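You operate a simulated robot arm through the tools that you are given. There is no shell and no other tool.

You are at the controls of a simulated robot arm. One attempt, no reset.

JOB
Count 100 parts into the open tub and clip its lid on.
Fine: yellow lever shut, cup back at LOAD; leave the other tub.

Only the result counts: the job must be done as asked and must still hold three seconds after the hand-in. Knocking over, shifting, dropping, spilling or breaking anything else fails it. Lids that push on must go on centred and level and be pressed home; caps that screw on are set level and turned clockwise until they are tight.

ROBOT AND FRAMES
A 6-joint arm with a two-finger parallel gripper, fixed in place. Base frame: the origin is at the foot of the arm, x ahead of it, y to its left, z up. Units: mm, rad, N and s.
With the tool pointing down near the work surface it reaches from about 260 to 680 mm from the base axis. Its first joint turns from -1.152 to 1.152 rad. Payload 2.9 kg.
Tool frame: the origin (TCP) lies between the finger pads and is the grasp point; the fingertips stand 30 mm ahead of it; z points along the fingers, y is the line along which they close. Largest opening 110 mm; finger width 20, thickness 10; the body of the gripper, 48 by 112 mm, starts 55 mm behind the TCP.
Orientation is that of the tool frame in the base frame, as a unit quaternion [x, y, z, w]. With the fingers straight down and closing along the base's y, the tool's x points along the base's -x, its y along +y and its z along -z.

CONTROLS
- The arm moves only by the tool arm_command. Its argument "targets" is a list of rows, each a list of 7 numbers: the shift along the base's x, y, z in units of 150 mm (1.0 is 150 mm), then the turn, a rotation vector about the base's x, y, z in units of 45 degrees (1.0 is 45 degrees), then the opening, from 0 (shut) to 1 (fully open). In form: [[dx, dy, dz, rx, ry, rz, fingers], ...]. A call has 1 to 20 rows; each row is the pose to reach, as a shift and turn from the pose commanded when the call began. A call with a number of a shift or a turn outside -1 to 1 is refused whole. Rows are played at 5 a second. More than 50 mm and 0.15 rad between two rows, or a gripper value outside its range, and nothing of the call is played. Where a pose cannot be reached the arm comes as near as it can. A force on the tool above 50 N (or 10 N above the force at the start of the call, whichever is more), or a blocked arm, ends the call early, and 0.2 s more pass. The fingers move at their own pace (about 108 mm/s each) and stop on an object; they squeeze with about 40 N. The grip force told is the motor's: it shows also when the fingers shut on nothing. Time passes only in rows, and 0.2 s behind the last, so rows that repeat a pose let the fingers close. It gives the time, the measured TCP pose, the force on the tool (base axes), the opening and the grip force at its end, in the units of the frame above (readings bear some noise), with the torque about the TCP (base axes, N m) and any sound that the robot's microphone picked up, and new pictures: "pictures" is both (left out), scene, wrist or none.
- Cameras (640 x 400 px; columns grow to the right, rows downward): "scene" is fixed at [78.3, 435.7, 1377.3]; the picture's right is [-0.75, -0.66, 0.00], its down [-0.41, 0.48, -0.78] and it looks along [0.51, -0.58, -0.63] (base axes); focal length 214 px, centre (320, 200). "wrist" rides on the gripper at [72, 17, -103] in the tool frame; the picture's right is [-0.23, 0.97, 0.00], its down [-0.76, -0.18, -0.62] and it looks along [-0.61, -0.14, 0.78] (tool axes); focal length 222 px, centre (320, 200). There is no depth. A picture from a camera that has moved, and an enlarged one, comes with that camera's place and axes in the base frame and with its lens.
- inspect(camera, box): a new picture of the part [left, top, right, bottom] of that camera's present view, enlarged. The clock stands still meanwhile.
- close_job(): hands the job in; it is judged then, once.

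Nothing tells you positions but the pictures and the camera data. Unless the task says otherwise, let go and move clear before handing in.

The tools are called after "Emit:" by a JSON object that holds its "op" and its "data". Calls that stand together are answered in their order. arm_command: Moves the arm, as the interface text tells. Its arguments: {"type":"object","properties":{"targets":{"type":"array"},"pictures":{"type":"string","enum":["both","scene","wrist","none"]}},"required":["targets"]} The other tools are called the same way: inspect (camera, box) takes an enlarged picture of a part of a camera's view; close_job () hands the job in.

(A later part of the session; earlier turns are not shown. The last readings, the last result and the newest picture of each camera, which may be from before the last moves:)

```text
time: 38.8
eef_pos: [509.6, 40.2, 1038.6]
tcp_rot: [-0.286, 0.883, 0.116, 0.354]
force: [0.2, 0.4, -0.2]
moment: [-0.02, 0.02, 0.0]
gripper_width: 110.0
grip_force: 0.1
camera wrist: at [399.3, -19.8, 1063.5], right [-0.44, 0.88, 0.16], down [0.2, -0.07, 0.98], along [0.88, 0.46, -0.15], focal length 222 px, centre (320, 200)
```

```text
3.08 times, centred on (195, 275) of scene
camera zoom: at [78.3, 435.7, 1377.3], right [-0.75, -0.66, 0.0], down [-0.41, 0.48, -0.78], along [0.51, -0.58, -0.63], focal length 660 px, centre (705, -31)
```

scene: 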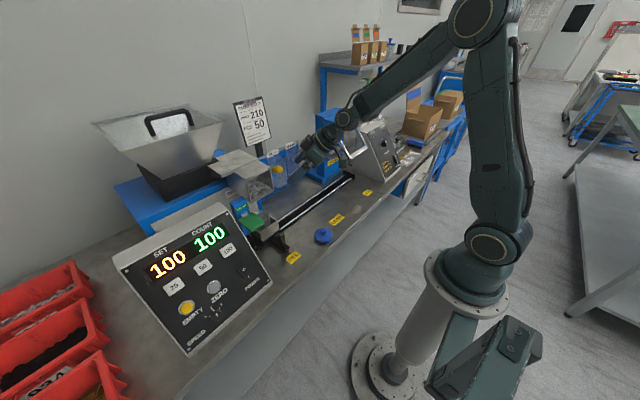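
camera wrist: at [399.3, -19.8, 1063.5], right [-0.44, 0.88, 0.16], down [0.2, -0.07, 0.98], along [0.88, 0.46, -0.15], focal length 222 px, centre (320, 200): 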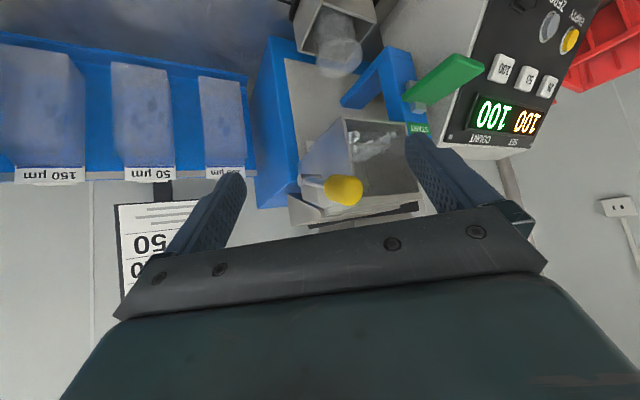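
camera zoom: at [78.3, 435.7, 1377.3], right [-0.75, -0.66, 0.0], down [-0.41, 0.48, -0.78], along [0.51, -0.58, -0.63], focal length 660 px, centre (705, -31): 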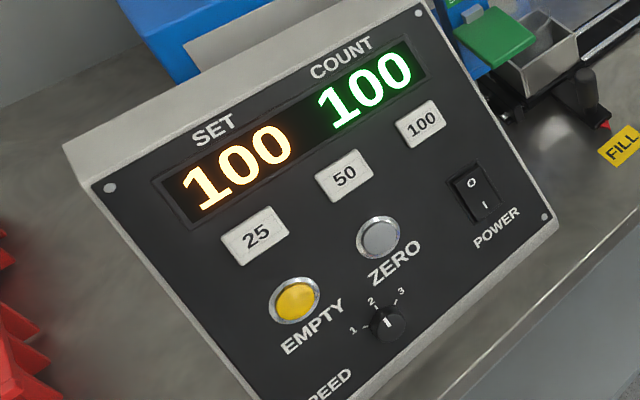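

COUNT is 100 = SET and the counter has stopped. The lever pivots near (647, 996) in the x–z plane, with its knob at (557, 87, 1030). I'll cage the knob with one finger above and one below, tool roughly horizontal, so I can push it down and later back up. First I'm reorienting in free space.

Emit:
{"op": "arm_command", "data": {"targets": [[-0.1, 0.05, 0.02, 0, 0, -0.16, 1], [-0.15, 0.1, 0.03, 0, 0, -0.32, 1], [-0.2, 0.14, 0.04, 0, 0, -0.48, 1], [-0.2, 0.14, 0.04, 0, 0, -0.64, 1], [-0.2, 0.14, 0.04, 0, 0, -0.8, 1]], "pictures": "none"}}

Emit:
{"op": "arm_command", "data": {"targets": [[0, 0, 0, 0, -0.15, 0, 1], [0, 0, 0, 0, -0.3, 0, 1], [0, 0, 0, 0, -0.45, 0, 1], [0, 0, 0, 0, -0.6, 0, 1], [0, 0, 0, 0, -0.75, 0, 1], [0, 0, 0, 0, -0.81, 0, 1], [0, 0, 0, 0, -0.81, 0, 1]]}}

```text
time: 40.0
eef_pos: [480.3, 61.6, 1044.5]
tcp_rot: [0.001, 0.928, 0.0, 0.371]
force: [0.1, -0.7, 0.1]
moment: [0.01, -0.04, -0.01]
gripper_width: 109.7
grip_force: 0.2
```

```text
time: 41.6
eef_pos: [480.3, 61.6, 1044.4]
tcp_rot: [0.0, 0.765, 0.0, 0.644]
force: [0.2, -0.3, 0.2]
moment: [0.01, -0.02, 0.0]
gripper_width: 109.9
grip_force: 0.1
camera wrist: at [365.8, 77.6, 991.7], right [0.04, 0.97, 0.22], down [-0.48, -0.18, 0.86], along [0.87, -0.14, 0.46], focal length 222 px, centre (320, 200)
```

scene: 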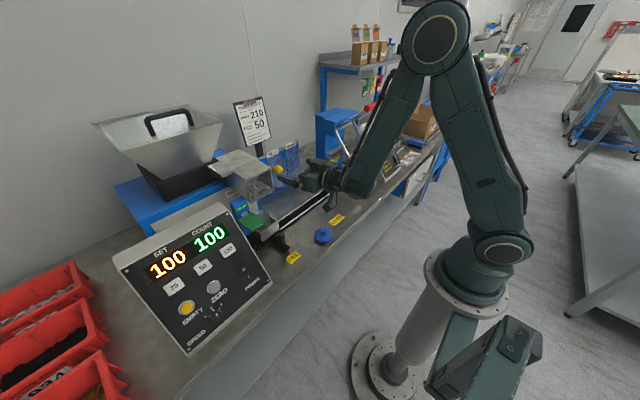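
wrist: 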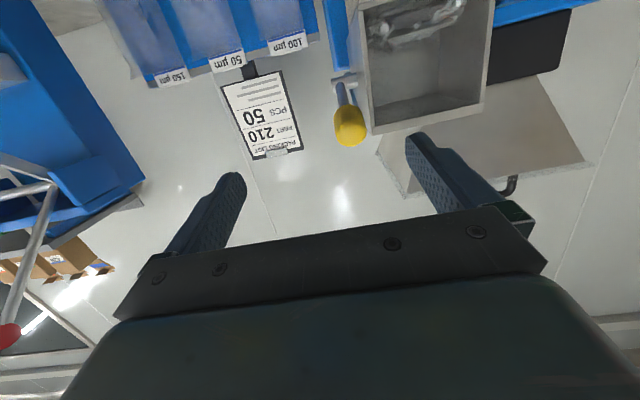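

Emit:
{"op": "inspect", "data": {"camera": "wrist", "box": [310, 0, 510, 160]}}

```text
2.50 times, centred on (410, 80) of wrist
camera zoom: at [365.8, 77.6, 991.7], right [0.04, 0.97, 0.22], down [-0.48, -0.18, 0.86], along [0.87, -0.14, 0.46], focal length 555 px, centre (95, 500)
```

zoom: 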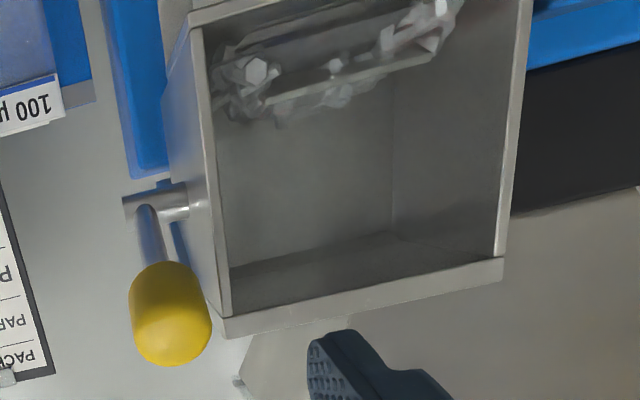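

Clear view of the lever: its shaft sticks out of the box side at about (644, 997) in x–z. Now rolling the tool 90° so the fingers sit above and below.

Emit:
{"op": "arm_command", "data": {"targets": [[0, 0, 0, -0.164, 0, 0.029, 1], [0, 0, 0, -0.328, 0, 0.058, 1], [0, 0, 0, -0.492, 0, 0.087, 1], [0, 0, 0, -0.656, 0, 0.116, 1], [0, 0, 0, -0.82, 0, 0.145, 1], [0, 0, 0, -0.985, 0, 0.174, 1]], "pictures": "none"}}

Emit:
{"op": "arm_command", "data": {"targets": [[0, 0, 0, -0.164, 0, 0.029, 1], [0, 0, 0, -0.328, 0, 0.058, 0.8], [0, 0, 0, -0.492, 0, 0.087, 0.6], [0, 0, 0, -0.656, 0, 0.116, 0.55], [0, 0, 0, -0.82, 0, 0.145, 0.55], [0, 0, 0, -0.985, 0, 0.174, 0.55], [0, 0, 0, -0.985, 0, 0.174, 0.55]]}}

```text
time: 43.0
eef_pos: [480.0, 62.6, 1044.1]
tcp_rot: [-0.294, 0.707, -0.246, 0.594]
force: [0.7, -1.2, 0.2]
moment: [-0.04, 0.01, 0.0]
gripper_width: 109.9
grip_force: 0.0
```

```text
time: 44.6
eef_pos: [479.5, 61.2, 1046.0]
tcp_rot: [0.542, -0.541, 0.454, -0.455]
force: [0.4, -1.0, -0.1]
moment: [-0.01, 0.02, -0.01]
gripper_width: 60.6
grip_force: 0.1
camera wrist: at [375.2, -12.0, 1047.0], right [-0.17, 0.23, -0.96], down [-0.58, 0.76, 0.28], along [0.79, 0.61, 0.0], focal length 222 px, centre (320, 200)
```

scene: 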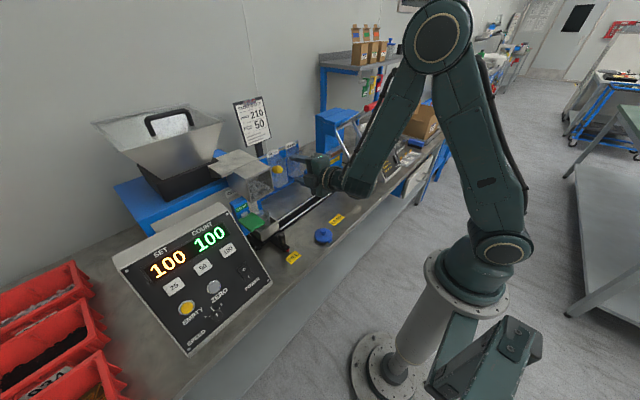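
wrist: 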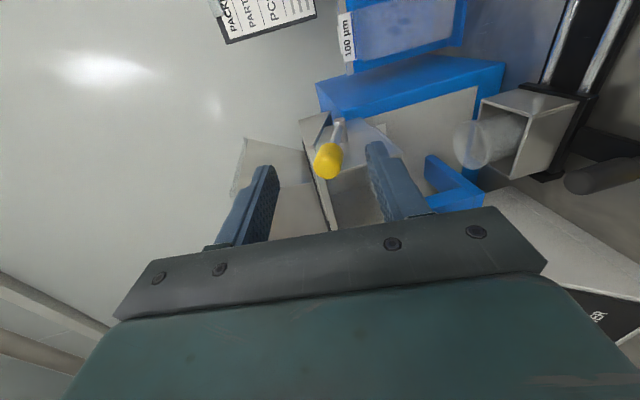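

The fingers now sit above and below. Aligning with the knob's height and y, and approaching partway to check.

Emit:
{"op": "arm_command", "data": {"targets": [[0, 0.09, -0.04, 0, 0, 0, 0.55], [0, 0.177, -0.087, 0, 0, 0, 0.55], [0.15, 0.177, -0.087, 0, 0, 0, 0.55], [0.25, 0.177, -0.087, 0, 0, 0, 0.55], [0.25, 0.177, -0.087, 0, 0, 0, 0.55]]}}

Emit:
{"op": "inspect", "data": {"camera": "wrist", "box": [200, 90, 440, 250]}}

Emit:
{"op": "inspect", "data": {"camera": "scene", "box": [220, 130, 340, 230]}}

```text
time: 45.8
eef_pos: [520.1, 88.0, 1032.1]
tcp_rot: [0.543, -0.541, 0.454, -0.455]
force: [-0.4, 0.3, -0.1]
moment: [0.03, 0.02, -0.02]
gripper_width: 60.6
grip_force: 0.1
camera wrist: at [413.9, 15.0, 1033.2], right [-0.17, 0.23, -0.96], down [-0.58, 0.76, 0.28], along [0.79, 0.61, 0.0], focal length 222 px, centre (320, 200)
```

scene: 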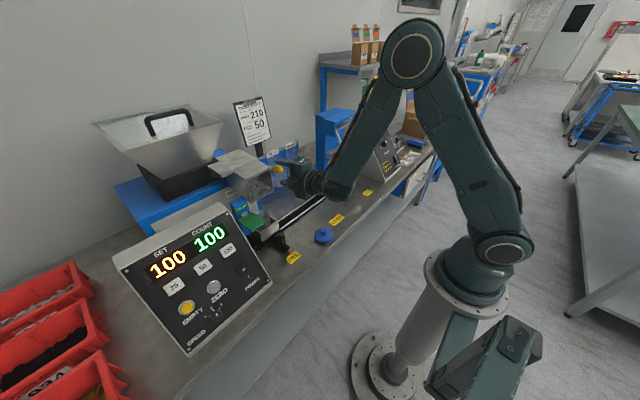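
wrist: 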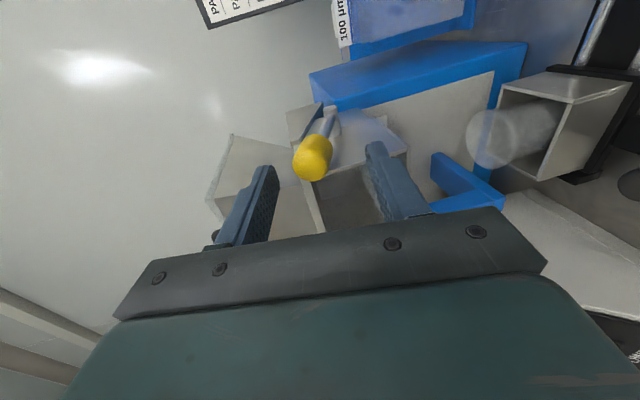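

```text
2.50 times, centred on (320, 170) of wrist
camera zoom: at [413.9, 15.0, 1033.2], right [-0.17, 0.23, -0.96], down [-0.58, 0.76, 0.28], along [0.79, 0.61, 0.0], focal length 555 px, centre (320, 275)
```

zoom: 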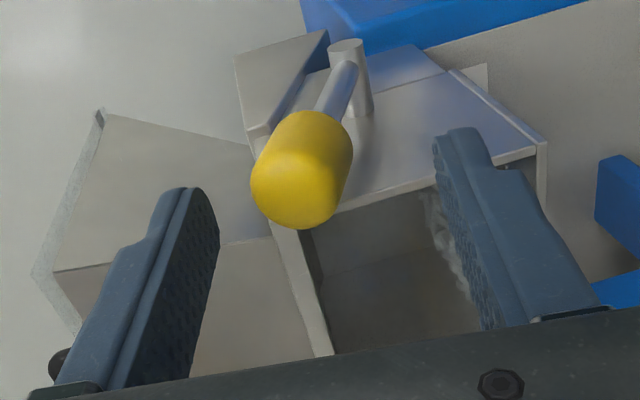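

```text
4.00 times, centred on (280, 180) of scene
camera zoom: at [78.3, 435.7, 1377.3], right [-0.75, -0.66, 0.0], down [-0.41, 0.48, -0.78], along [0.51, -0.58, -0.63], focal length 858 px, centre (480, 280)
```

zoom: 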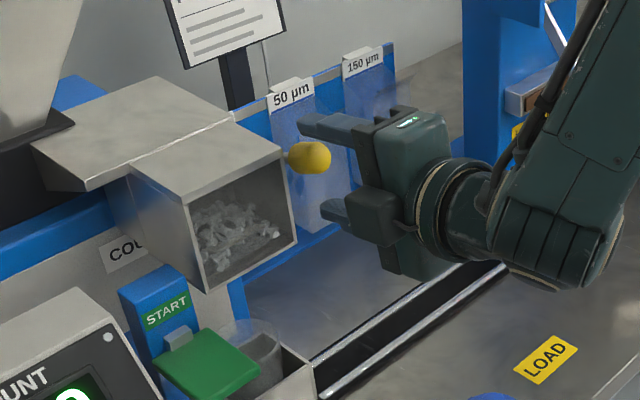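

The knob sits between the fingers. Moving in and narrowing the gap to about 40 mm so it's loosely caged.

Emit:
{"op": "arm_command", "data": {"targets": [[0.09, 0, 0, 0, 0, 0, 0.55], [0.177, 0, 0, 0, 0, 0, 0.55], [0.177, 0, 0, 0, 0, 0, 0.38], [0.177, 0, 0, 0, 0, 0, 0.38]]}}

Emit:
{"op": "inspect", "data": {"camera": "wrist", "box": [200, 90, 440, 250]}}

Emit:
{"op": "inspect", "data": {"camera": "scene", "box": [220, 130, 340, 230]}}

```text
time: 46.8
eef_pos: [545.0, 86.9, 1031.5]
tcp_rot: [0.543, -0.542, 0.453, -0.455]
force: [-0.3, 0.7, 0.0]
moment: [0.0, -0.02, -0.02]
gripper_width: 41.9
grip_force: 0.1
camera wrist: at [440.4, 14.2, 1033.2], right [-0.17, 0.23, -0.96], down [-0.58, 0.76, 0.28], along [0.79, 0.61, 0.0], focal length 222 px, centre (320, 200)
```

scene: 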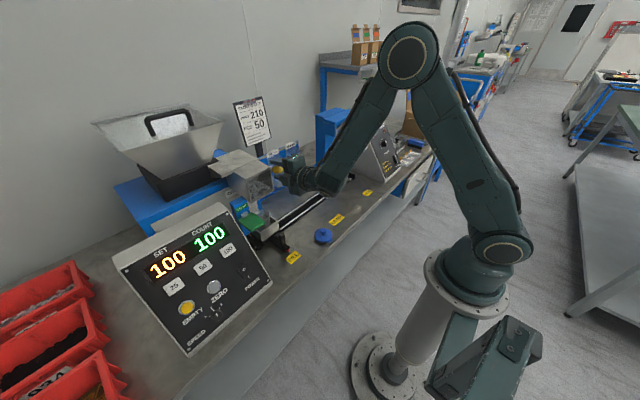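
wrist: 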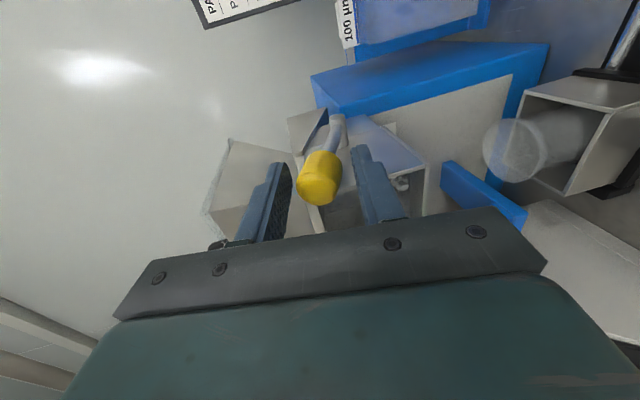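

```text
2.50 times, centred on (320, 170) of wrist
camera zoom: at [440.4, 14.2, 1033.2], right [-0.17, 0.23, -0.96], down [-0.58, 0.76, 0.28], along [0.79, 0.61, 0.0], focal length 555 px, centre (320, 275)
```

zoom: 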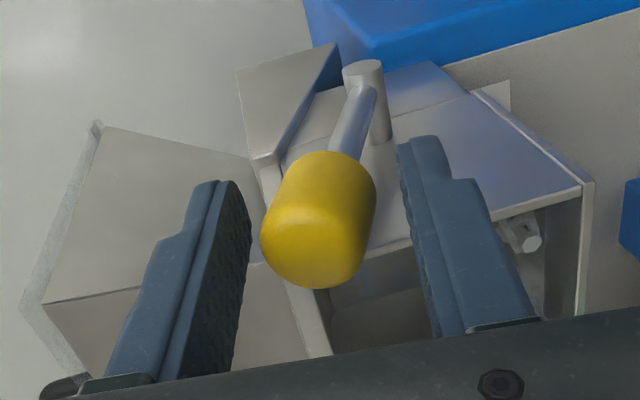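

```text
4.00 times, centred on (280, 180) of scene
camera zoom: at [78.3, 435.7, 1377.3], right [-0.75, -0.66, 0.0], down [-0.41, 0.48, -0.78], along [0.51, -0.58, -0.63], focal length 858 px, centre (480, 280)
```

zoom: 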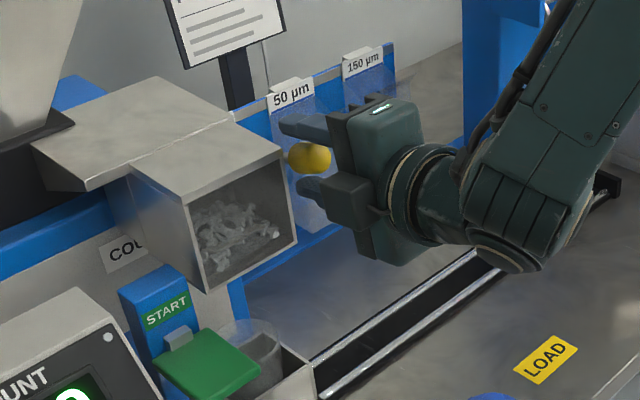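

Testing which way the lever moves by pushing the knob gently downward.

Emit:
{"op": "arm_command", "data": {"targets": [[0, 0, -0.04, 0, 0, 0, 0.38], [0, 0, -0.06, 0, 0, 0, 0.38], [0, 0, -0.075, 0, 0, 0, 0.38], [0, 0, -0.09, 0, 0, 0, 0.38], [0, 0, -0.1, 0, 0, 0, 0.38]]}}

Emit:
{"op": "inspect", "data": {"camera": "wrist", "box": [200, 90, 440, 250]}}

Emit:
{"op": "inspect", "data": {"camera": "scene", "box": [220, 130, 340, 230]}}

```text
time: 48.0
eef_pos: [543.9, 87.1, 1016.2]
tcp_rot: [0.543, -0.542, 0.454, -0.454]
force: [0.0, 0.7, 0.6]
moment: [-0.01, 0.0, -0.02]
gripper_width: 42.0
grip_force: 0.0
camera wrist: at [439.6, 14.0, 1018.5], right [-0.17, 0.23, -0.96], down [-0.58, 0.76, 0.28], along [0.79, 0.61, 0.0], focal length 222 px, centre (320, 200)
```

scene: 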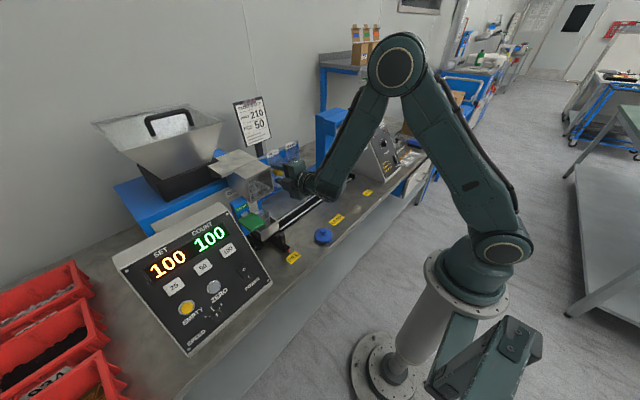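
wrist: 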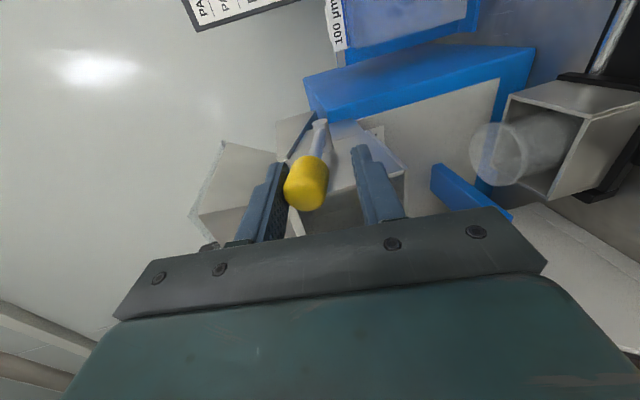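

```text
2.50 times, centred on (320, 170) of wrist
camera zoom: at [439.6, 14.0, 1018.5], right [-0.17, 0.23, -0.96], down [-0.58, 0.76, 0.28], along [0.79, 0.61, 0.0], focal length 555 px, centre (320, 275)
```

zoom: 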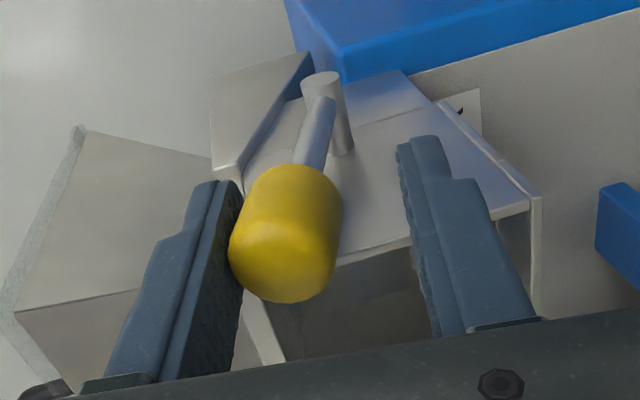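

```text
4.00 times, centred on (280, 180) of scene
camera zoom: at [78.3, 435.7, 1377.3], right [-0.75, -0.66, 0.0], down [-0.41, 0.48, -0.78], along [0.51, -0.58, -0.63], focal length 858 px, centre (480, 280)
```

zoom: 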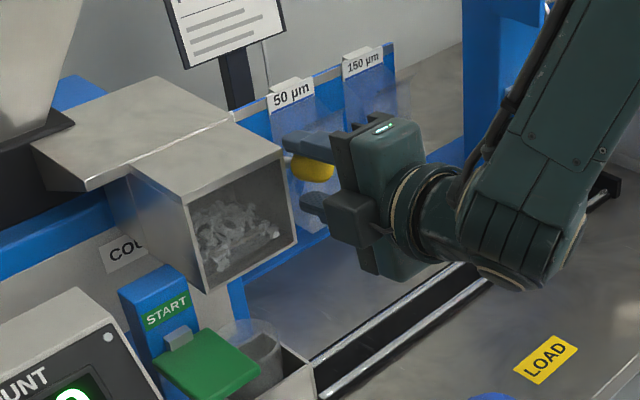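

The lever moves down freely with almost no force. Continuing along its arc to open the gate.

Emit:
{"op": "arm_command", "data": {"targets": [[0, 0, -0.07, 0, 0, 0, 0.38], [0, 0, -0.14, 0, 0, 0, 0.38], [0, 0, -0.21, 0, 0, 0, 0.38], [0, 0, -0.28, 0, 0, 0, 0.38], [0, 0, -0.28, 0, 0, 0, 0.38]]}}

Emit:
{"op": "inspect", "data": {"camera": "wrist", "box": [200, 90, 440, 250]}}

Emit:
{"op": "inspect", "data": {"camera": "scene", "box": [220, 130, 340, 230]}}

```text
time: 49.2
eef_pos: [543.4, 86.6, 974.2]
tcp_rot: [0.542, -0.542, 0.454, -0.455]
force: [-0.3, 0.3, -0.4]
moment: [0.01, -0.03, -0.03]
gripper_width: 41.6
grip_force: 0.1
camera wrist: at [439.9, 13.8, 975.5], right [-0.17, 0.23, -0.96], down [-0.58, 0.76, 0.28], along [0.79, 0.61, 0.0], focal length 222 px, centre (320, 200)
```

scene: 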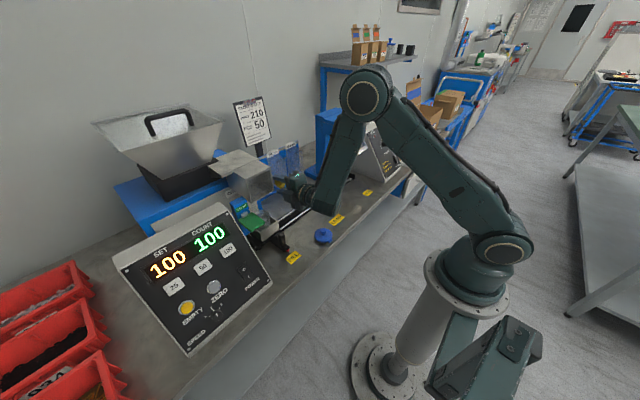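
wrist: 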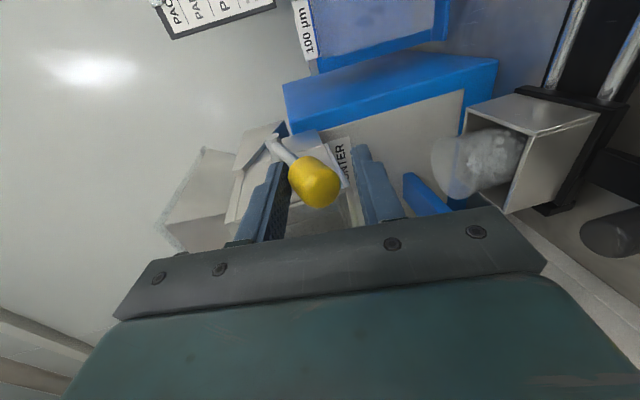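

```text
2.50 times, centred on (320, 170) of wrist
camera zoom: at [439.9, 13.8, 975.5], right [-0.17, 0.23, -0.96], down [-0.58, 0.76, 0.28], along [0.79, 0.61, 0.0], focal length 555 px, centre (320, 275)
```

zoom: 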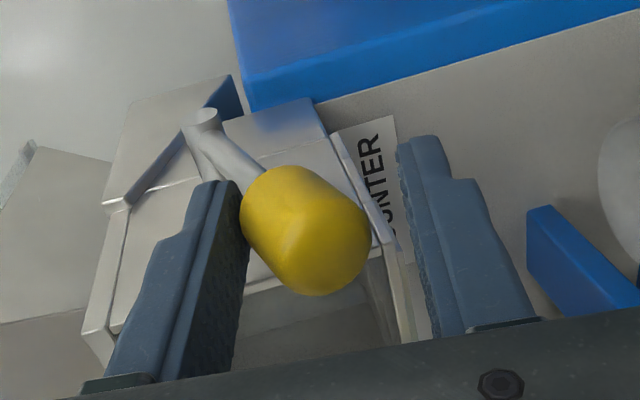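

```text
4.00 times, centred on (280, 180) of scene
camera zoom: at [78.3, 435.7, 1377.3], right [-0.75, -0.66, 0.0], down [-0.41, 0.48, -0.78], along [0.51, -0.58, -0.63], focal length 858 px, centre (480, 280)
```

zoom: 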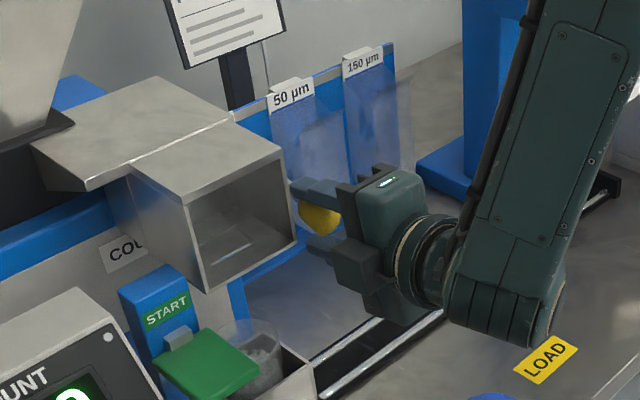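

The gate has opened and the parts have dropped into the tub. Checking the collector for leftovers and the tub's contents.

Emit:
{"op": "inspect", "data": {"camera": "scene", "box": [260, 165, 300, 205]}}

Emit:
{"op": "inspect", "data": {"camera": "wrist", "box": [410, 80, 610, 220]}}

Emit:
{"op": "inspect", "data": {"camera": "scene", "box": [250, 195, 320, 250]}}

```text
10.00 times, centred on (280, 185) of scene
camera zoom: at [78.3, 435.7, 1377.3], right [-0.75, -0.66, 0.0], down [-0.41, 0.48, -0.78], along [0.51, -0.58, -0.63], focal length 2145 px, centre (720, 350)
```

zoom: 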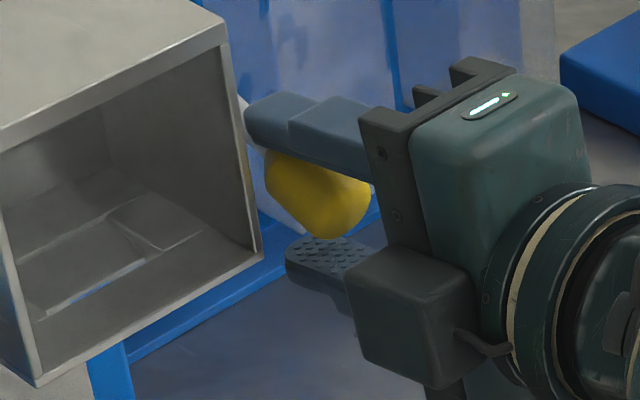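

```text
2.86 times, centred on (510, 150) of wrist
camera zoom: at [439.9, 13.8, 975.5], right [-0.17, 0.23, -0.96], down [-0.58, 0.76, 0.28], along [0.79, 0.61, 0.0], focal length 635 px, centre (-223, 343)
```

zoom: 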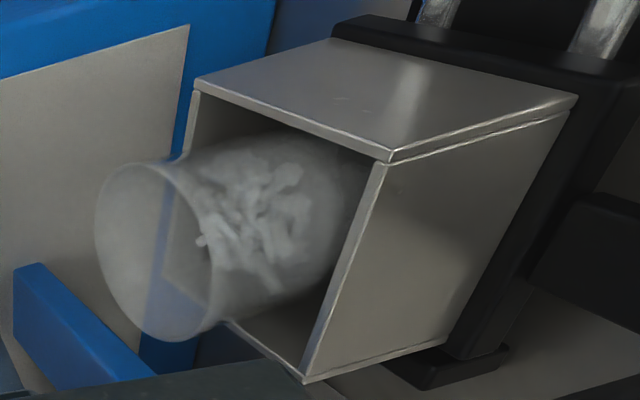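

```text
7.27 times, centred on (285, 222) of scene
camera zoom: at [78.3, 435.7, 1377.3], right [-0.75, -0.66, 0.0], down [-0.41, 0.48, -0.78], along [0.51, -0.58, -0.63], focal length 1560 px, centre (574, 36)
```

zoom: 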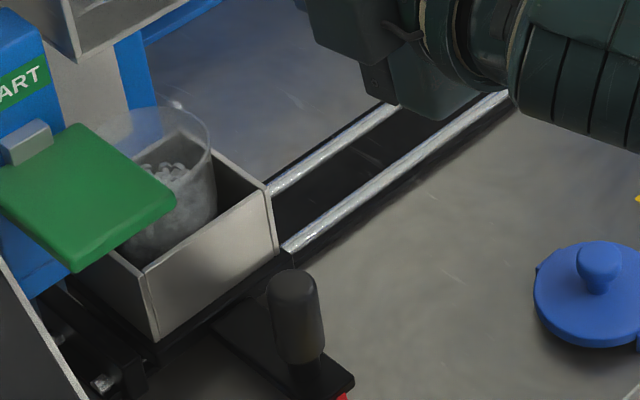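

The parts are in the tub. I'll push the lever a bit further to be sure nothing is left in the collector.

Emit:
{"op": "arm_command", "data": {"targets": [[0, 0, -0.06, 0, 0, 0, 0.38], [0.01, 0, -0.12, 0, 0, 0, 0.38], [0.02, 0, -0.18, 0, 0, 0, 0.38], [0.03, 0, -0.23, 0, 0, 0, 0.38], [0.03, 0, -0.23, 0, 0, 0, 0.38], [0.03, 0, -0.23, 0, 0, 0, 0.38], [0.03, 0, -0.23, 0, 0, 0, 0.38]]}}

Emit:
{"op": "inspect", "data": {"camera": "scene", "box": [240, 150, 310, 210]}}

Emit:
{"op": "inspect", "data": {"camera": "wrist", "box": [200, 90, 440, 250]}}

```text
time: 50.0
eef_pos: [547.6, 88.3, 958.5]
tcp_rot: [0.541, -0.535, 0.458, -0.459]
force: [-20.9, -5.1, 20.5]
moment: [-0.07, -1.15, 0.09]
gripper_width: 50.7
grip_force: 8.7
stopped in row 3: the force on the tool passed its limit at 57 N (the readings are from after the stop); the commanded pose is now the measured one
camera wrist: at [442.8, 14.5, 959.8], right [-0.16, 0.22, -0.96], down [-0.59, 0.76, 0.27], along [0.79, 0.61, 0.01], focal length 222 px, centre (320, 200)
```

scene: 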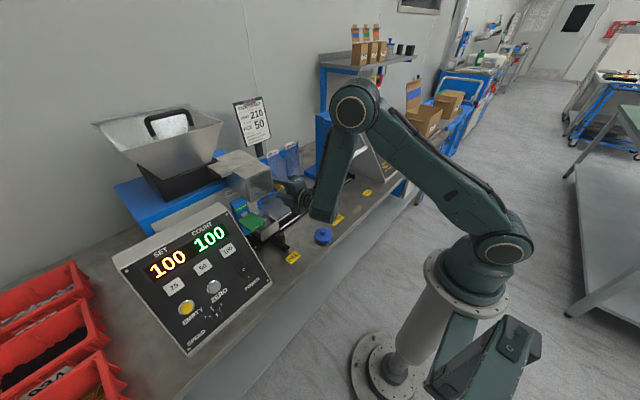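
wrist: 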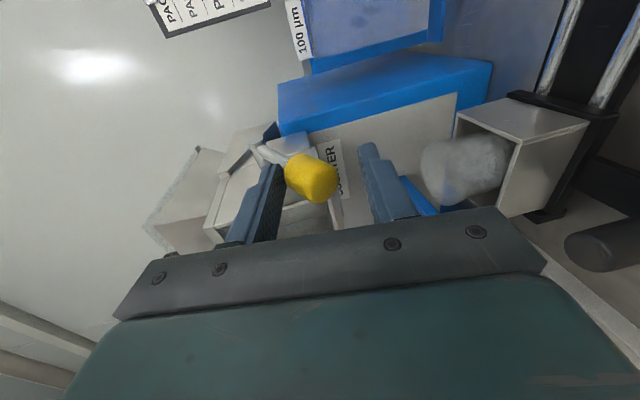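

```text
6.67 times, centred on (275, 180) of scene
camera zoom: at [77.3, 435.6, 1377.5], right [-0.75, -0.66, 0.0], down [-0.41, 0.48, -0.78], along [0.51, -0.58, -0.63], focal length 1430 px, centre (620, 333)
```

zoom: 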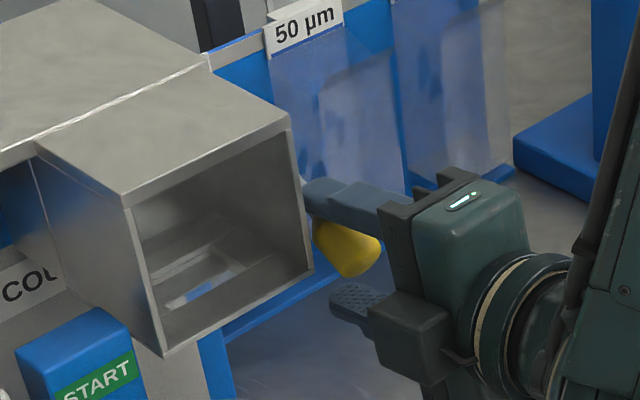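

```text
2.50 times, centred on (320, 170) of wrist
camera zoom: at [442.8, 14.5, 959.8], right [-0.16, 0.22, -0.96], down [-0.59, 0.76, 0.27], along [0.79, 0.61, 0.01], focal length 555 px, centre (320, 275)
```

zoom: 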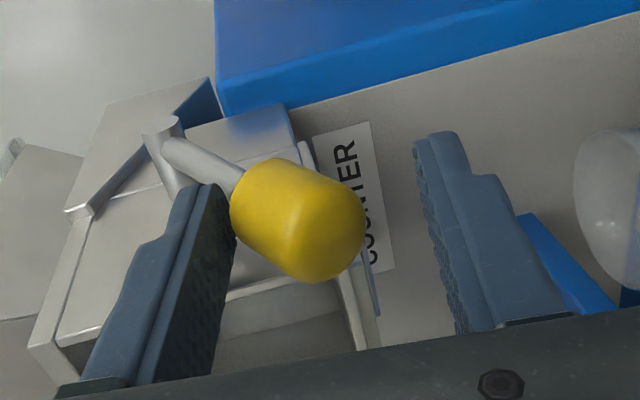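

That's the lever's open end stop, so the gate is fully open. I'll ease off, wait a moment, then check the collector is empty before shutting it.

Emit:
{"op": "arm_command", "data": {"targets": [[-0.02, 0, 0.03, 0, 0, 0, 0.38], [-0.02, 0, 0.04, 0, 0, 0, 0.38], [-0.02, 0, 0.04, 0, 0, 0, 0.38], [-0.02, 0, 0.04, 0, 0, 0, 0.38], [-0.02, 0, 0.04, 0, 0, 0, 0.38]]}}

Emit:
{"op": "inspect", "data": {"camera": "scene", "box": [250, 160, 300, 205]}}

Emit:
{"op": "inspect", "data": {"camera": "wrist", "box": [400, 90, 560, 220]}}

```text
time: 51.2
eef_pos: [544.0, 87.3, 960.8]
tcp_rot: [0.542, -0.538, 0.456, -0.457]
force: [-1.6, 1.6, 5.4]
moment: [-0.03, -0.22, 0.01]
gripper_width: 44.6
grip_force: 2.9
camera wrist: at [439.8, 15.3, 962.5], right [-0.16, 0.22, -0.96], down [-0.59, 0.76, 0.28], along [0.79, 0.61, 0.01], focal length 222 px, centre (320, 200)
```

scene: 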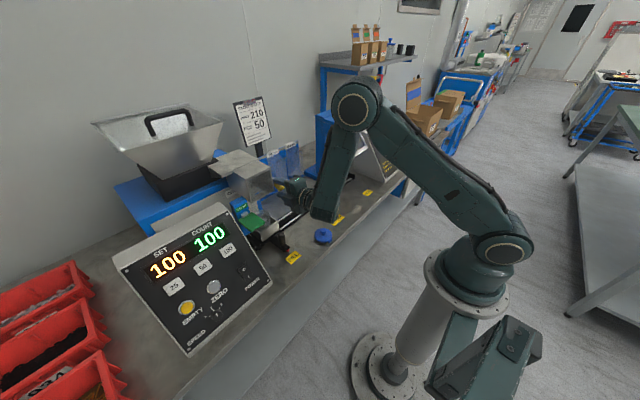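
wrist: 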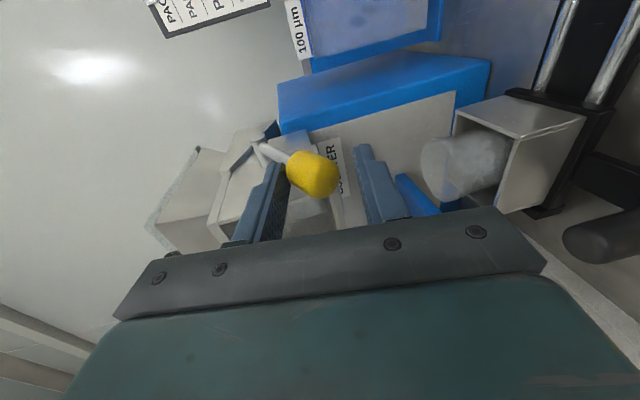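

```text
8.89 times, centred on (275, 182) of scene
camera zoom: at [78.1, 435.8, 1377.3], right [-0.75, -0.66, 0.0], down [-0.41, 0.48, -0.78], along [0.51, -0.58, -0.63], focal length 1906 px, centre (720, 356)
```

zoom: 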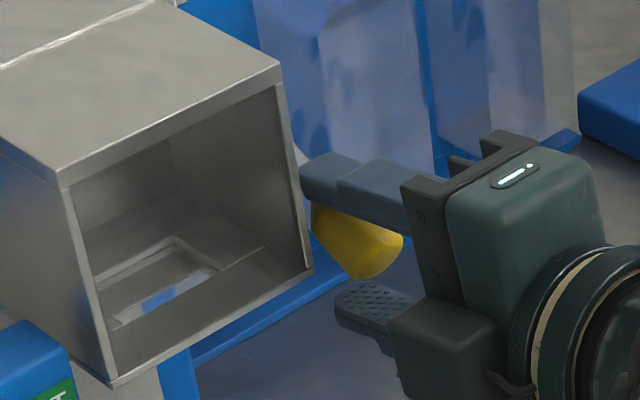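

```text
3.08 times, centred on (480, 155) of wrist
camera zoom: at [439.8, 15.3, 962.5], right [-0.16, 0.22, -0.96], down [-0.59, 0.76, 0.28], along [0.79, 0.61, 0.01], focal length 684 px, centre (-172, 338)
```

zoom: 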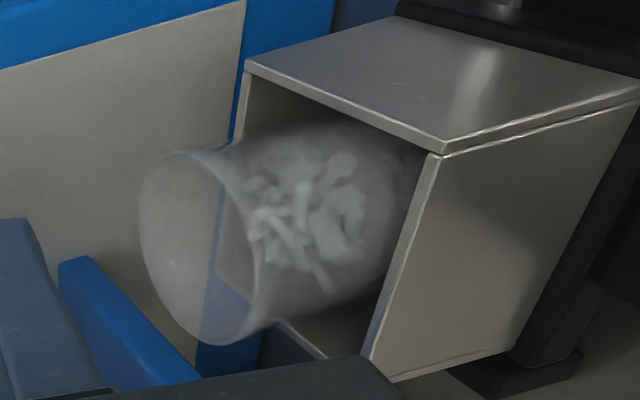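

The collector is empty with the hole open and the parts are in the tub. Now raising the lever back to shut with the lower finger.

Emit:
{"op": "arm_command", "data": {"targets": [[0, 0, 0.1, 0, 0, 0, 0.38], [0, 0, 0.2, 0, 0, 0, 0.38], [0, 0, 0.3, 0, 0, 0, 0.38], [0, 0, 0.37, 0, 0, 0, 0.38], [0, 0, 0.42, 0, 0, 0, 0.38], [0, 0, 0.45, 0, 0, 0, 0.38], [0, 0, 0.47, 0, 0, 0, 0.38]]}}

Emit:
{"op": "inspect", "data": {"camera": "wrist", "box": [200, 90, 440, 250]}}

Emit:
{"op": "inspect", "data": {"camera": "scene", "box": [220, 130, 340, 230]}}

```text
time: 52.8
eef_pos: [544.9, 87.5, 1032.2]
tcp_rot: [0.542, -0.538, 0.456, -0.456]
force: [-0.1, -0.1, 0.2]
moment: [-0.01, 0.03, 0.0]
gripper_width: 42.4
grip_force: 0.4
camera wrist: at [439.8, 14.7, 1033.4], right [-0.16, 0.22, -0.96], down [-0.59, 0.76, 0.28], along [0.79, 0.61, 0.01], focal length 222 px, centre (320, 200)
```

scene: 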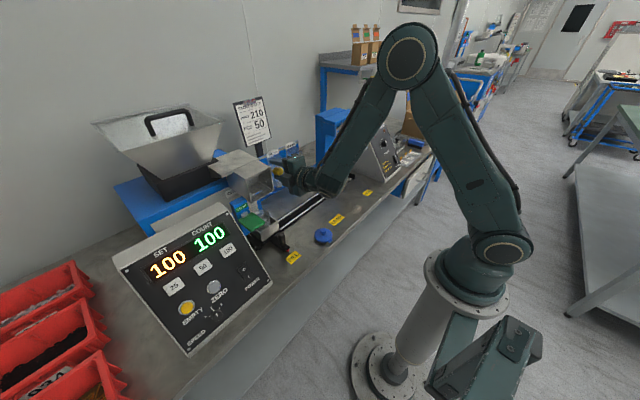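
wrist: 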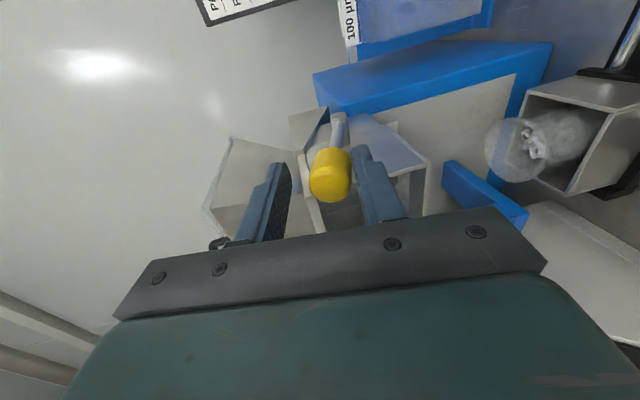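

```text
2.50 times, centred on (320, 170) of wrist
camera zoom: at [439.8, 14.7, 1033.4], right [-0.16, 0.22, -0.96], down [-0.59, 0.76, 0.28], along [0.79, 0.61, 0.01], focal length 555 px, centre (320, 275)
```

zoom: 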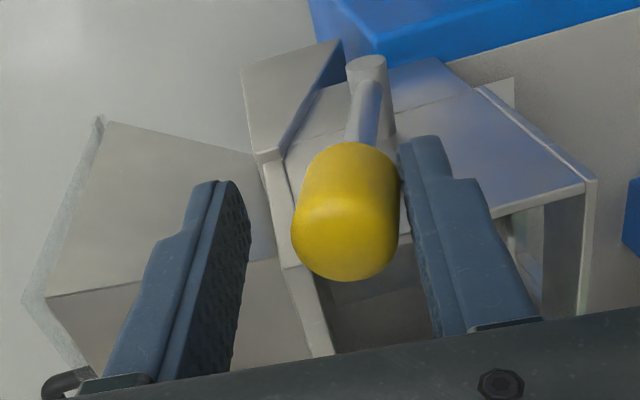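

```text
4.00 times, centred on (280, 180) of scene
camera zoom: at [78.3, 435.8, 1377.3], right [-0.75, -0.66, 0.0], down [-0.41, 0.48, -0.78], along [0.51, -0.58, -0.63], focal length 858 px, centre (480, 280)
```

zoom: 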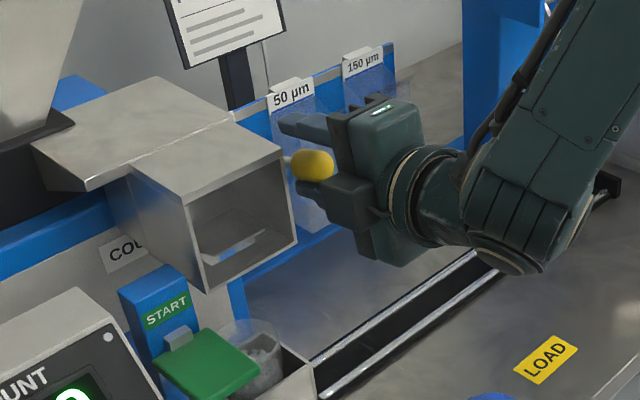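

The lever still needs about 7 mm more to match its original shut position. Raising slowly until it meets its stop.

Emit:
{"op": "arm_command", "data": {"targets": [[0, 0, 0.02, 0, 0, 0, 0.38], [0, 0, 0.035, 0, 0, 0, 0.38], [0, 0, 0.045, 0, 0, 0, 0.38], [0, 0, 0.053, 0, 0, 0, 0.38], [0, 0, 0.06, 0, 0, 0, 0.38]]}}

Emit:
{"op": "inspect", "data": {"camera": "scene", "box": [220, 130, 340, 230]}}

Emit:
{"op": "inspect", "data": {"camera": "wrist", "box": [200, 90, 440, 250]}}

```text
time: 54.0
eef_pos: [543.3, 86.6, 1041.9]
tcp_rot: [0.543, -0.538, 0.456, -0.456]
force: [1.4, 1.6, -8.7]
moment: [0.03, 0.12, -0.01]
gripper_width: 46.1
grip_force: 4.0
camera wrist: at [438.8, 14.4, 1041.9], right [-0.17, 0.22, -0.96], down [-0.59, 0.76, 0.28], along [0.79, 0.61, 0.01], focal length 222 px, centre (320, 200)
```

scene: 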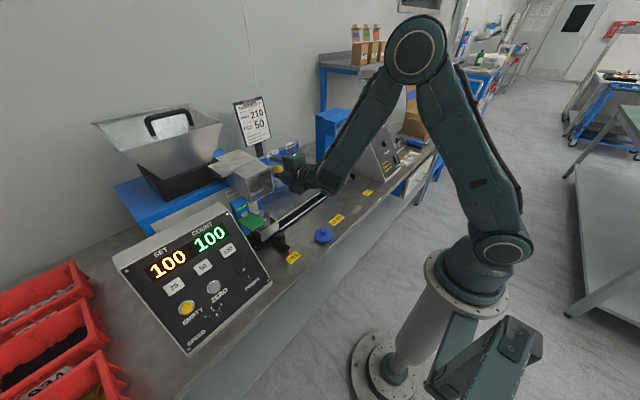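
wrist: 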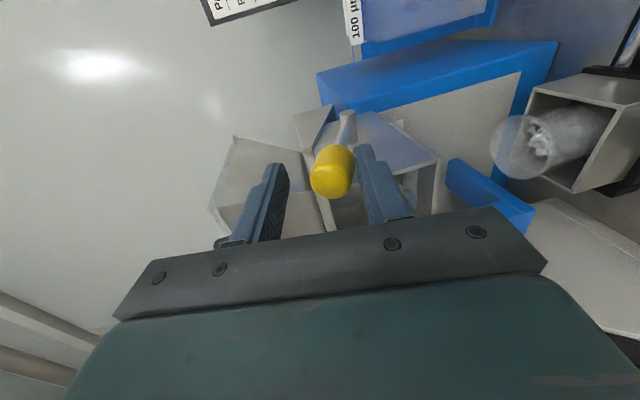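

```text
4.00 times, centred on (280, 180) of scene
camera zoom: at [78.5, 435.8, 1377.3], right [-0.75, -0.66, 0.0], down [-0.41, 0.48, -0.78], along [0.51, -0.58, -0.63], focal length 858 px, centre (480, 280)
```

zoom: 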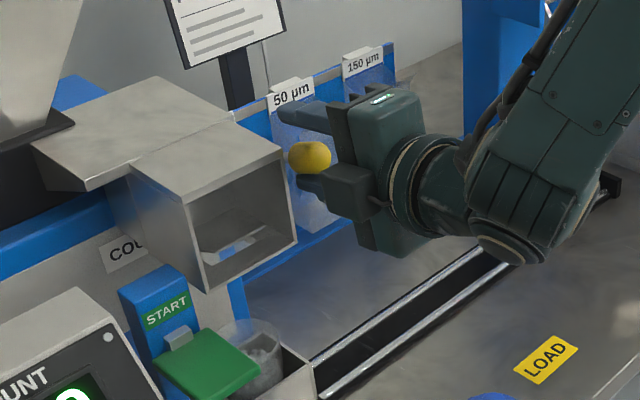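

```text
2.50 times, centred on (320, 170) of wrist
camera zoom: at [438.8, 14.4, 1041.9], right [-0.17, 0.22, -0.96], down [-0.59, 0.76, 0.28], along [0.79, 0.61, 0.01], focal length 555 px, centre (320, 275)
```

zoom: 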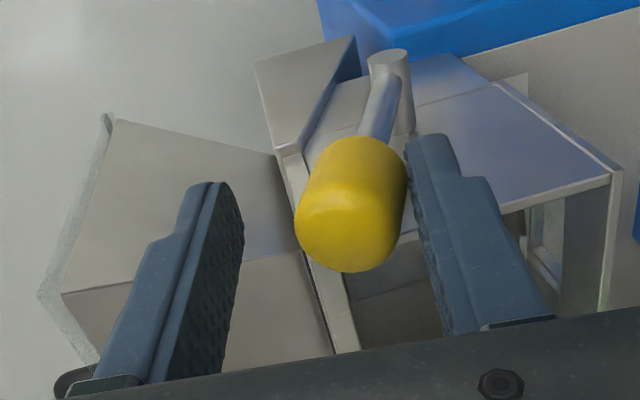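

The lever is back against its shut stop, with the knob at its original position. Centring the cage so nothing touches, then withdrawing straight back.

Emit:
{"op": "arm_command", "data": {"targets": [[0, 0, -0.04, 0, 0, 0, 0.38], [0, 0, -0.08, 0, 0, 0, 0.5], [0, 0, -0.08, 0, 0, 0, 0.55], [-0.2, 0, -0.05, 0, 0, 0, 0.55], [-0.45, 0, 0, 0, 0, 0, 0.55], [-0.45, 0, 0, 0, 0, 0, 0.55]]}}

Emit:
{"op": "inspect", "data": {"camera": "scene", "box": [220, 130, 340, 230]}}

Emit:
{"op": "inspect", "data": {"camera": "wrist", "box": [260, 60, 460, 220]}}

```text
time: 55.4
eef_pos: [478.2, 87.7, 1040.5]
tcp_rot: [0.541, -0.538, 0.457, -0.458]
force: [-0.2, 0.3, 0.0]
moment: [-0.01, -0.02, 0.0]
gripper_width: 60.7
grip_force: 0.1
camera wrist: at [373.3, 14.6, 1042.1], right [-0.16, 0.22, -0.96], down [-0.59, 0.76, 0.28], along [0.79, 0.61, 0.01], focal length 222 px, centre (320, 200)
```

scene: 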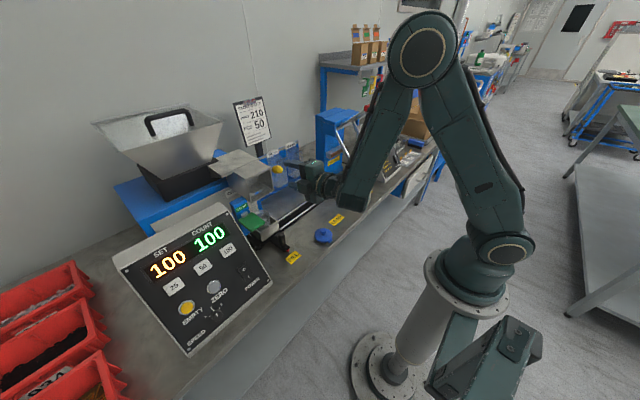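
wrist: 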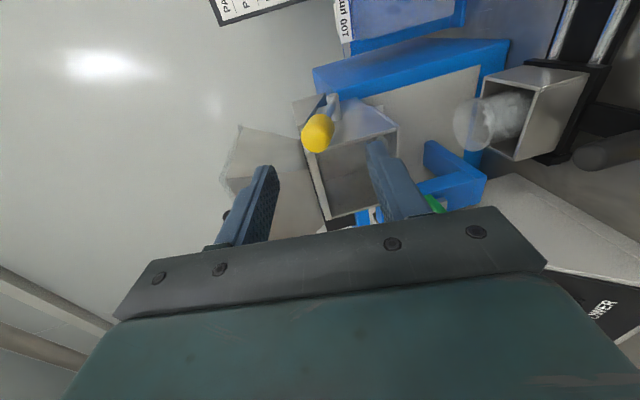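

```text
4.00 times, centred on (280, 180) of scene
camera zoom: at [78.3, 435.7, 1377.3], right [-0.75, -0.66, 0.0], down [-0.41, 0.48, -0.78], along [0.51, -0.58, -0.63], focal length 858 px, centre (480, 280)
```

zoom: 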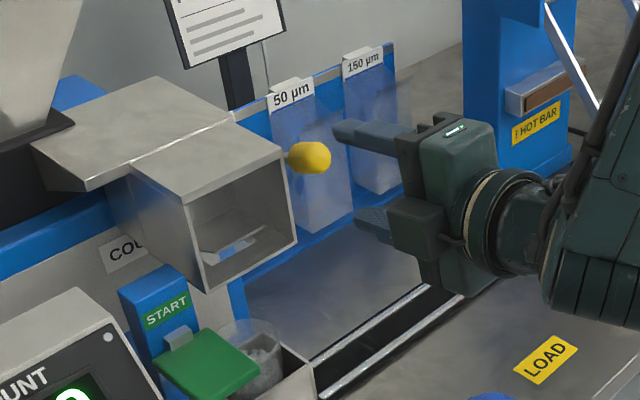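

```text
2.50 times, centred on (360, 140) of wrist
camera zoom: at [373.3, 14.6, 1042.1], right [-0.16, 0.22, -0.96], down [-0.59, 0.76, 0.28], along [0.79, 0.61, 0.01], focal length 555 px, centre (220, 350)
```

zoom: 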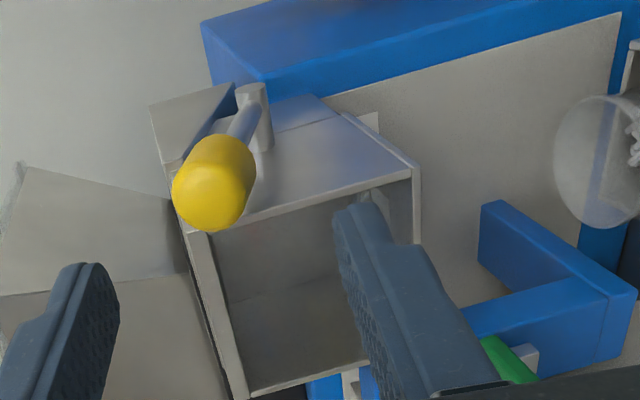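

The lever stays shut. Next I'll rotate the tool back to pointing down (22.5° tilt) and return to the carriage handle at FILL.

Emit:
{"op": "arm_command", "data": {"targets": [[-0.03, 0.02, 0, 0.108, 0.067, -0.086, 0.55], [-0.06, 0.05, 0, 0.216, 0.134, -0.173, 0.55], [-0.09, 0.08, 0, 0.325, 0.201, -0.259, 0.55], [-0.12, 0.1, 0, 0.433, 0.269, -0.346, 0.55], [-0.15, 0.12, 0, 0.5409, 0.3357, -0.4322, 0.55]], "pictures": "none"}}

Emit:
{"op": "arm_command", "data": {"targets": [[0, 0.02, -0.03, 0.108, 0.067, -0.086, 0.55], [0, 0.05, -0.06, 0.216, 0.134, -0.173, 0.55], [0, 0.08, -0.1, 0.325, 0.201, -0.259, 0.55], [0, 0.1, -0.13, 0.433, 0.269, -0.346, 0.55], [0, 0.12, -0.16, 0.5409, 0.3357, -0.4322, 0.55]], "pictures": "none"}}

Emit:
{"op": "arm_command", "data": {"targets": [[0, 0.02, -0.03, 0.108, 0.067, -0.086, 0.5], [0, 0.05, -0.06, 0.216, 0.134, -0.173, 0.5], [0, 0.08, -0.1, 0.325, 0.201, -0.259, 0.5], [0, 0.1, -0.13, 0.433, 0.269, -0.346, 0.5], [0, 0.12, -0.16, 0.5409, 0.3357, -0.4322, 0.5], [0, 0.12, -0.16, 0.5409, 0.3357, -0.4322, 0.5]]}}

```text
time: 56.6
eef_pos: [455.5, 105.1, 1040.5]
tcp_rot: [-0.391, 0.76, -0.328, 0.403]
force: [-0.2, -1.0, -0.3]
moment: [-0.03, -0.02, 0.04]
gripper_width: 60.4
grip_force: 0.0
```

```text
time: 57.8
eef_pos: [454.2, 123.3, 1017.7]
tcp_rot: [-0.204, 0.912, -0.171, 0.313]
force: [1.4, 0.7, -0.6]
moment: [-0.02, 0.03, -0.01]
gripper_width: 60.3
grip_force: 0.0
```

```text
time: 59.2
eef_pos: [452.8, 143.0, 993.0]
tcp_rot: [0.0, 0.981, 0.0, 0.195]
force: [-0.9, 0.7, 0.2]
moment: [0.01, -0.01, 0.01]
gripper_width: 54.8
grip_force: 0.1
camera wrist: at [347.1, 159.1, 1062.0], right [0.21, 0.97, 0.09], down [0.47, -0.18, 0.87], along [0.86, -0.14, -0.49], focal length 222 px, centre (320, 200)
```

scene: 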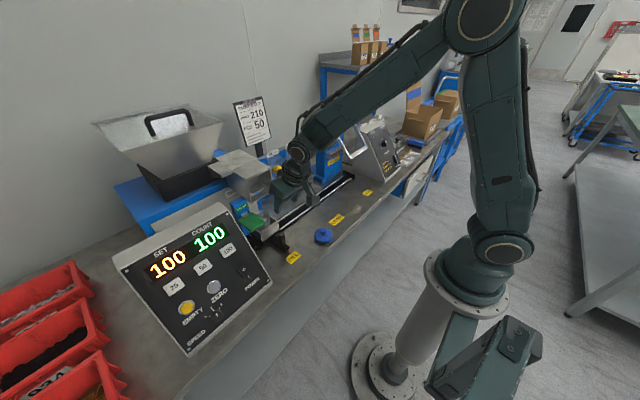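
wrist: 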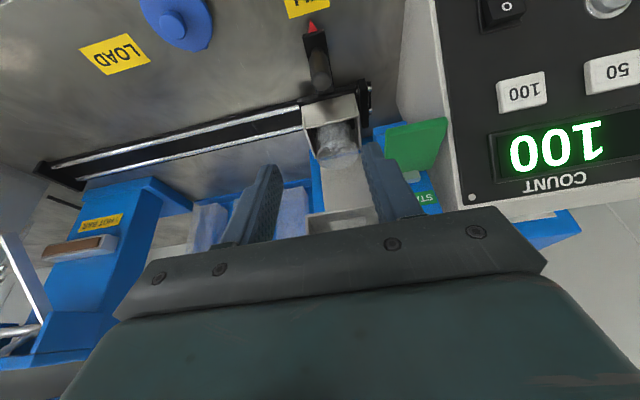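

Tool is back at 22.5° tilt. Moving to the pre-grasp above the handle and checking the tub.

Emit:
{"op": "arm_command", "data": {"targets": [[0.03, 0.02, -0.2, 0, 0, 0, 0.5], [0.07, 0.04, -0.4, 0, 0, 0, 0.5], [0.12, 0.049, -0.65, 0, 0, 0, 0.5], [0.12, 0.049, -0.65, 0, 0, 0, 0.5]]}}

Emit:
{"op": "inspect", "data": {"camera": "wrist", "box": [220, 60, 420, 220]}}

Emit:
{"op": "inspect", "data": {"camera": "scene", "box": [230, 190, 330, 270]}}

```text
time: 60.2
eef_pos: [473.0, 149.0, 897.4]
tcp_rot: [0.0, 0.981, 0.0, 0.196]
force: [-0.8, 0.8, 0.2]
moment: [0.01, -0.04, 0.03]
gripper_width: 55.0
grip_force: 0.1
camera wrist: at [366.8, 166.1, 964.5], right [0.21, 0.97, 0.09], down [0.46, -0.18, 0.87], along [0.86, -0.14, -0.49], focal length 222 px, centre (320, 200)
```

scene: 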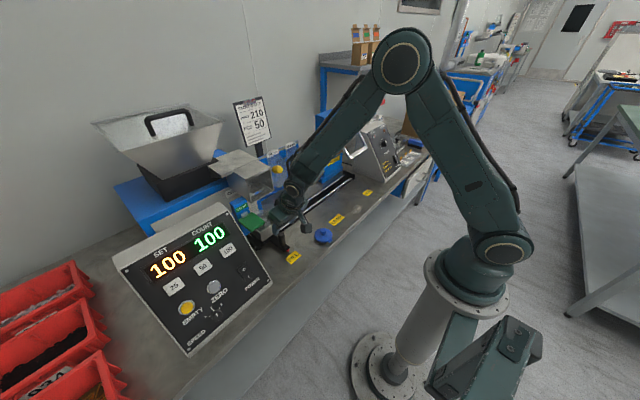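
wrist: 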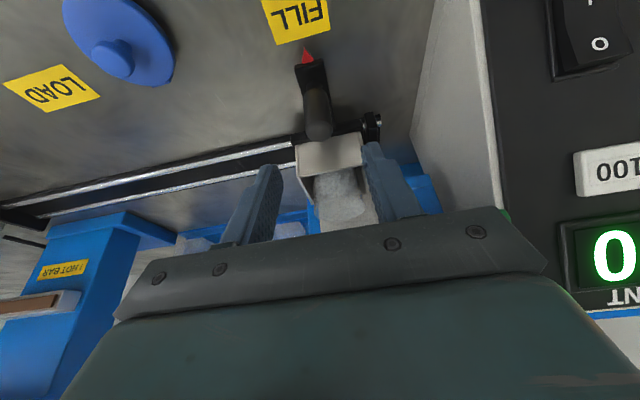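

```text
2.50 times, centred on (320, 140) of wrist
camera zoom: at [366.8, 166.1, 964.5], right [0.21, 0.97, 0.09], down [0.46, -0.18, 0.87], along [0.86, -0.14, -0.49], focal length 555 px, centre (320, 350)
```

zoom: 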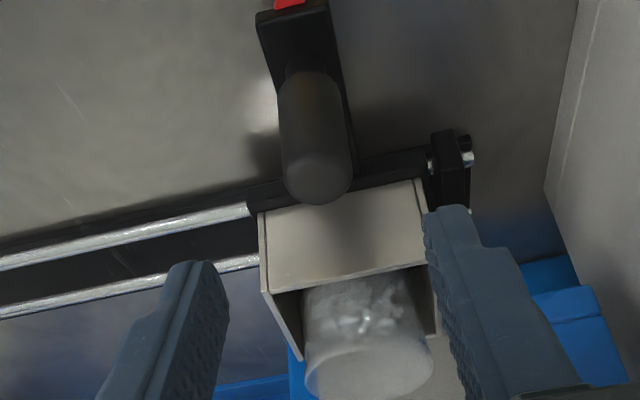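

```text
5.00 times, centred on (280, 230) of scene
camera zoom: at [78.3, 435.7, 1377.3], right [-0.75, -0.66, 0.0], down [-0.41, 0.48, -0.78], along [0.51, -0.58, -0.63], focal length 1072 px, centre (520, 50)
```

zoom: 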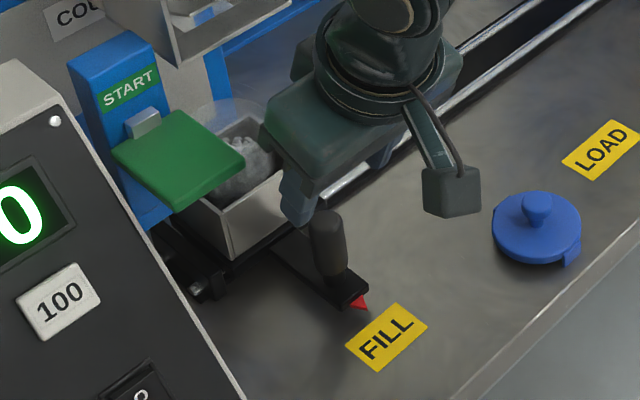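

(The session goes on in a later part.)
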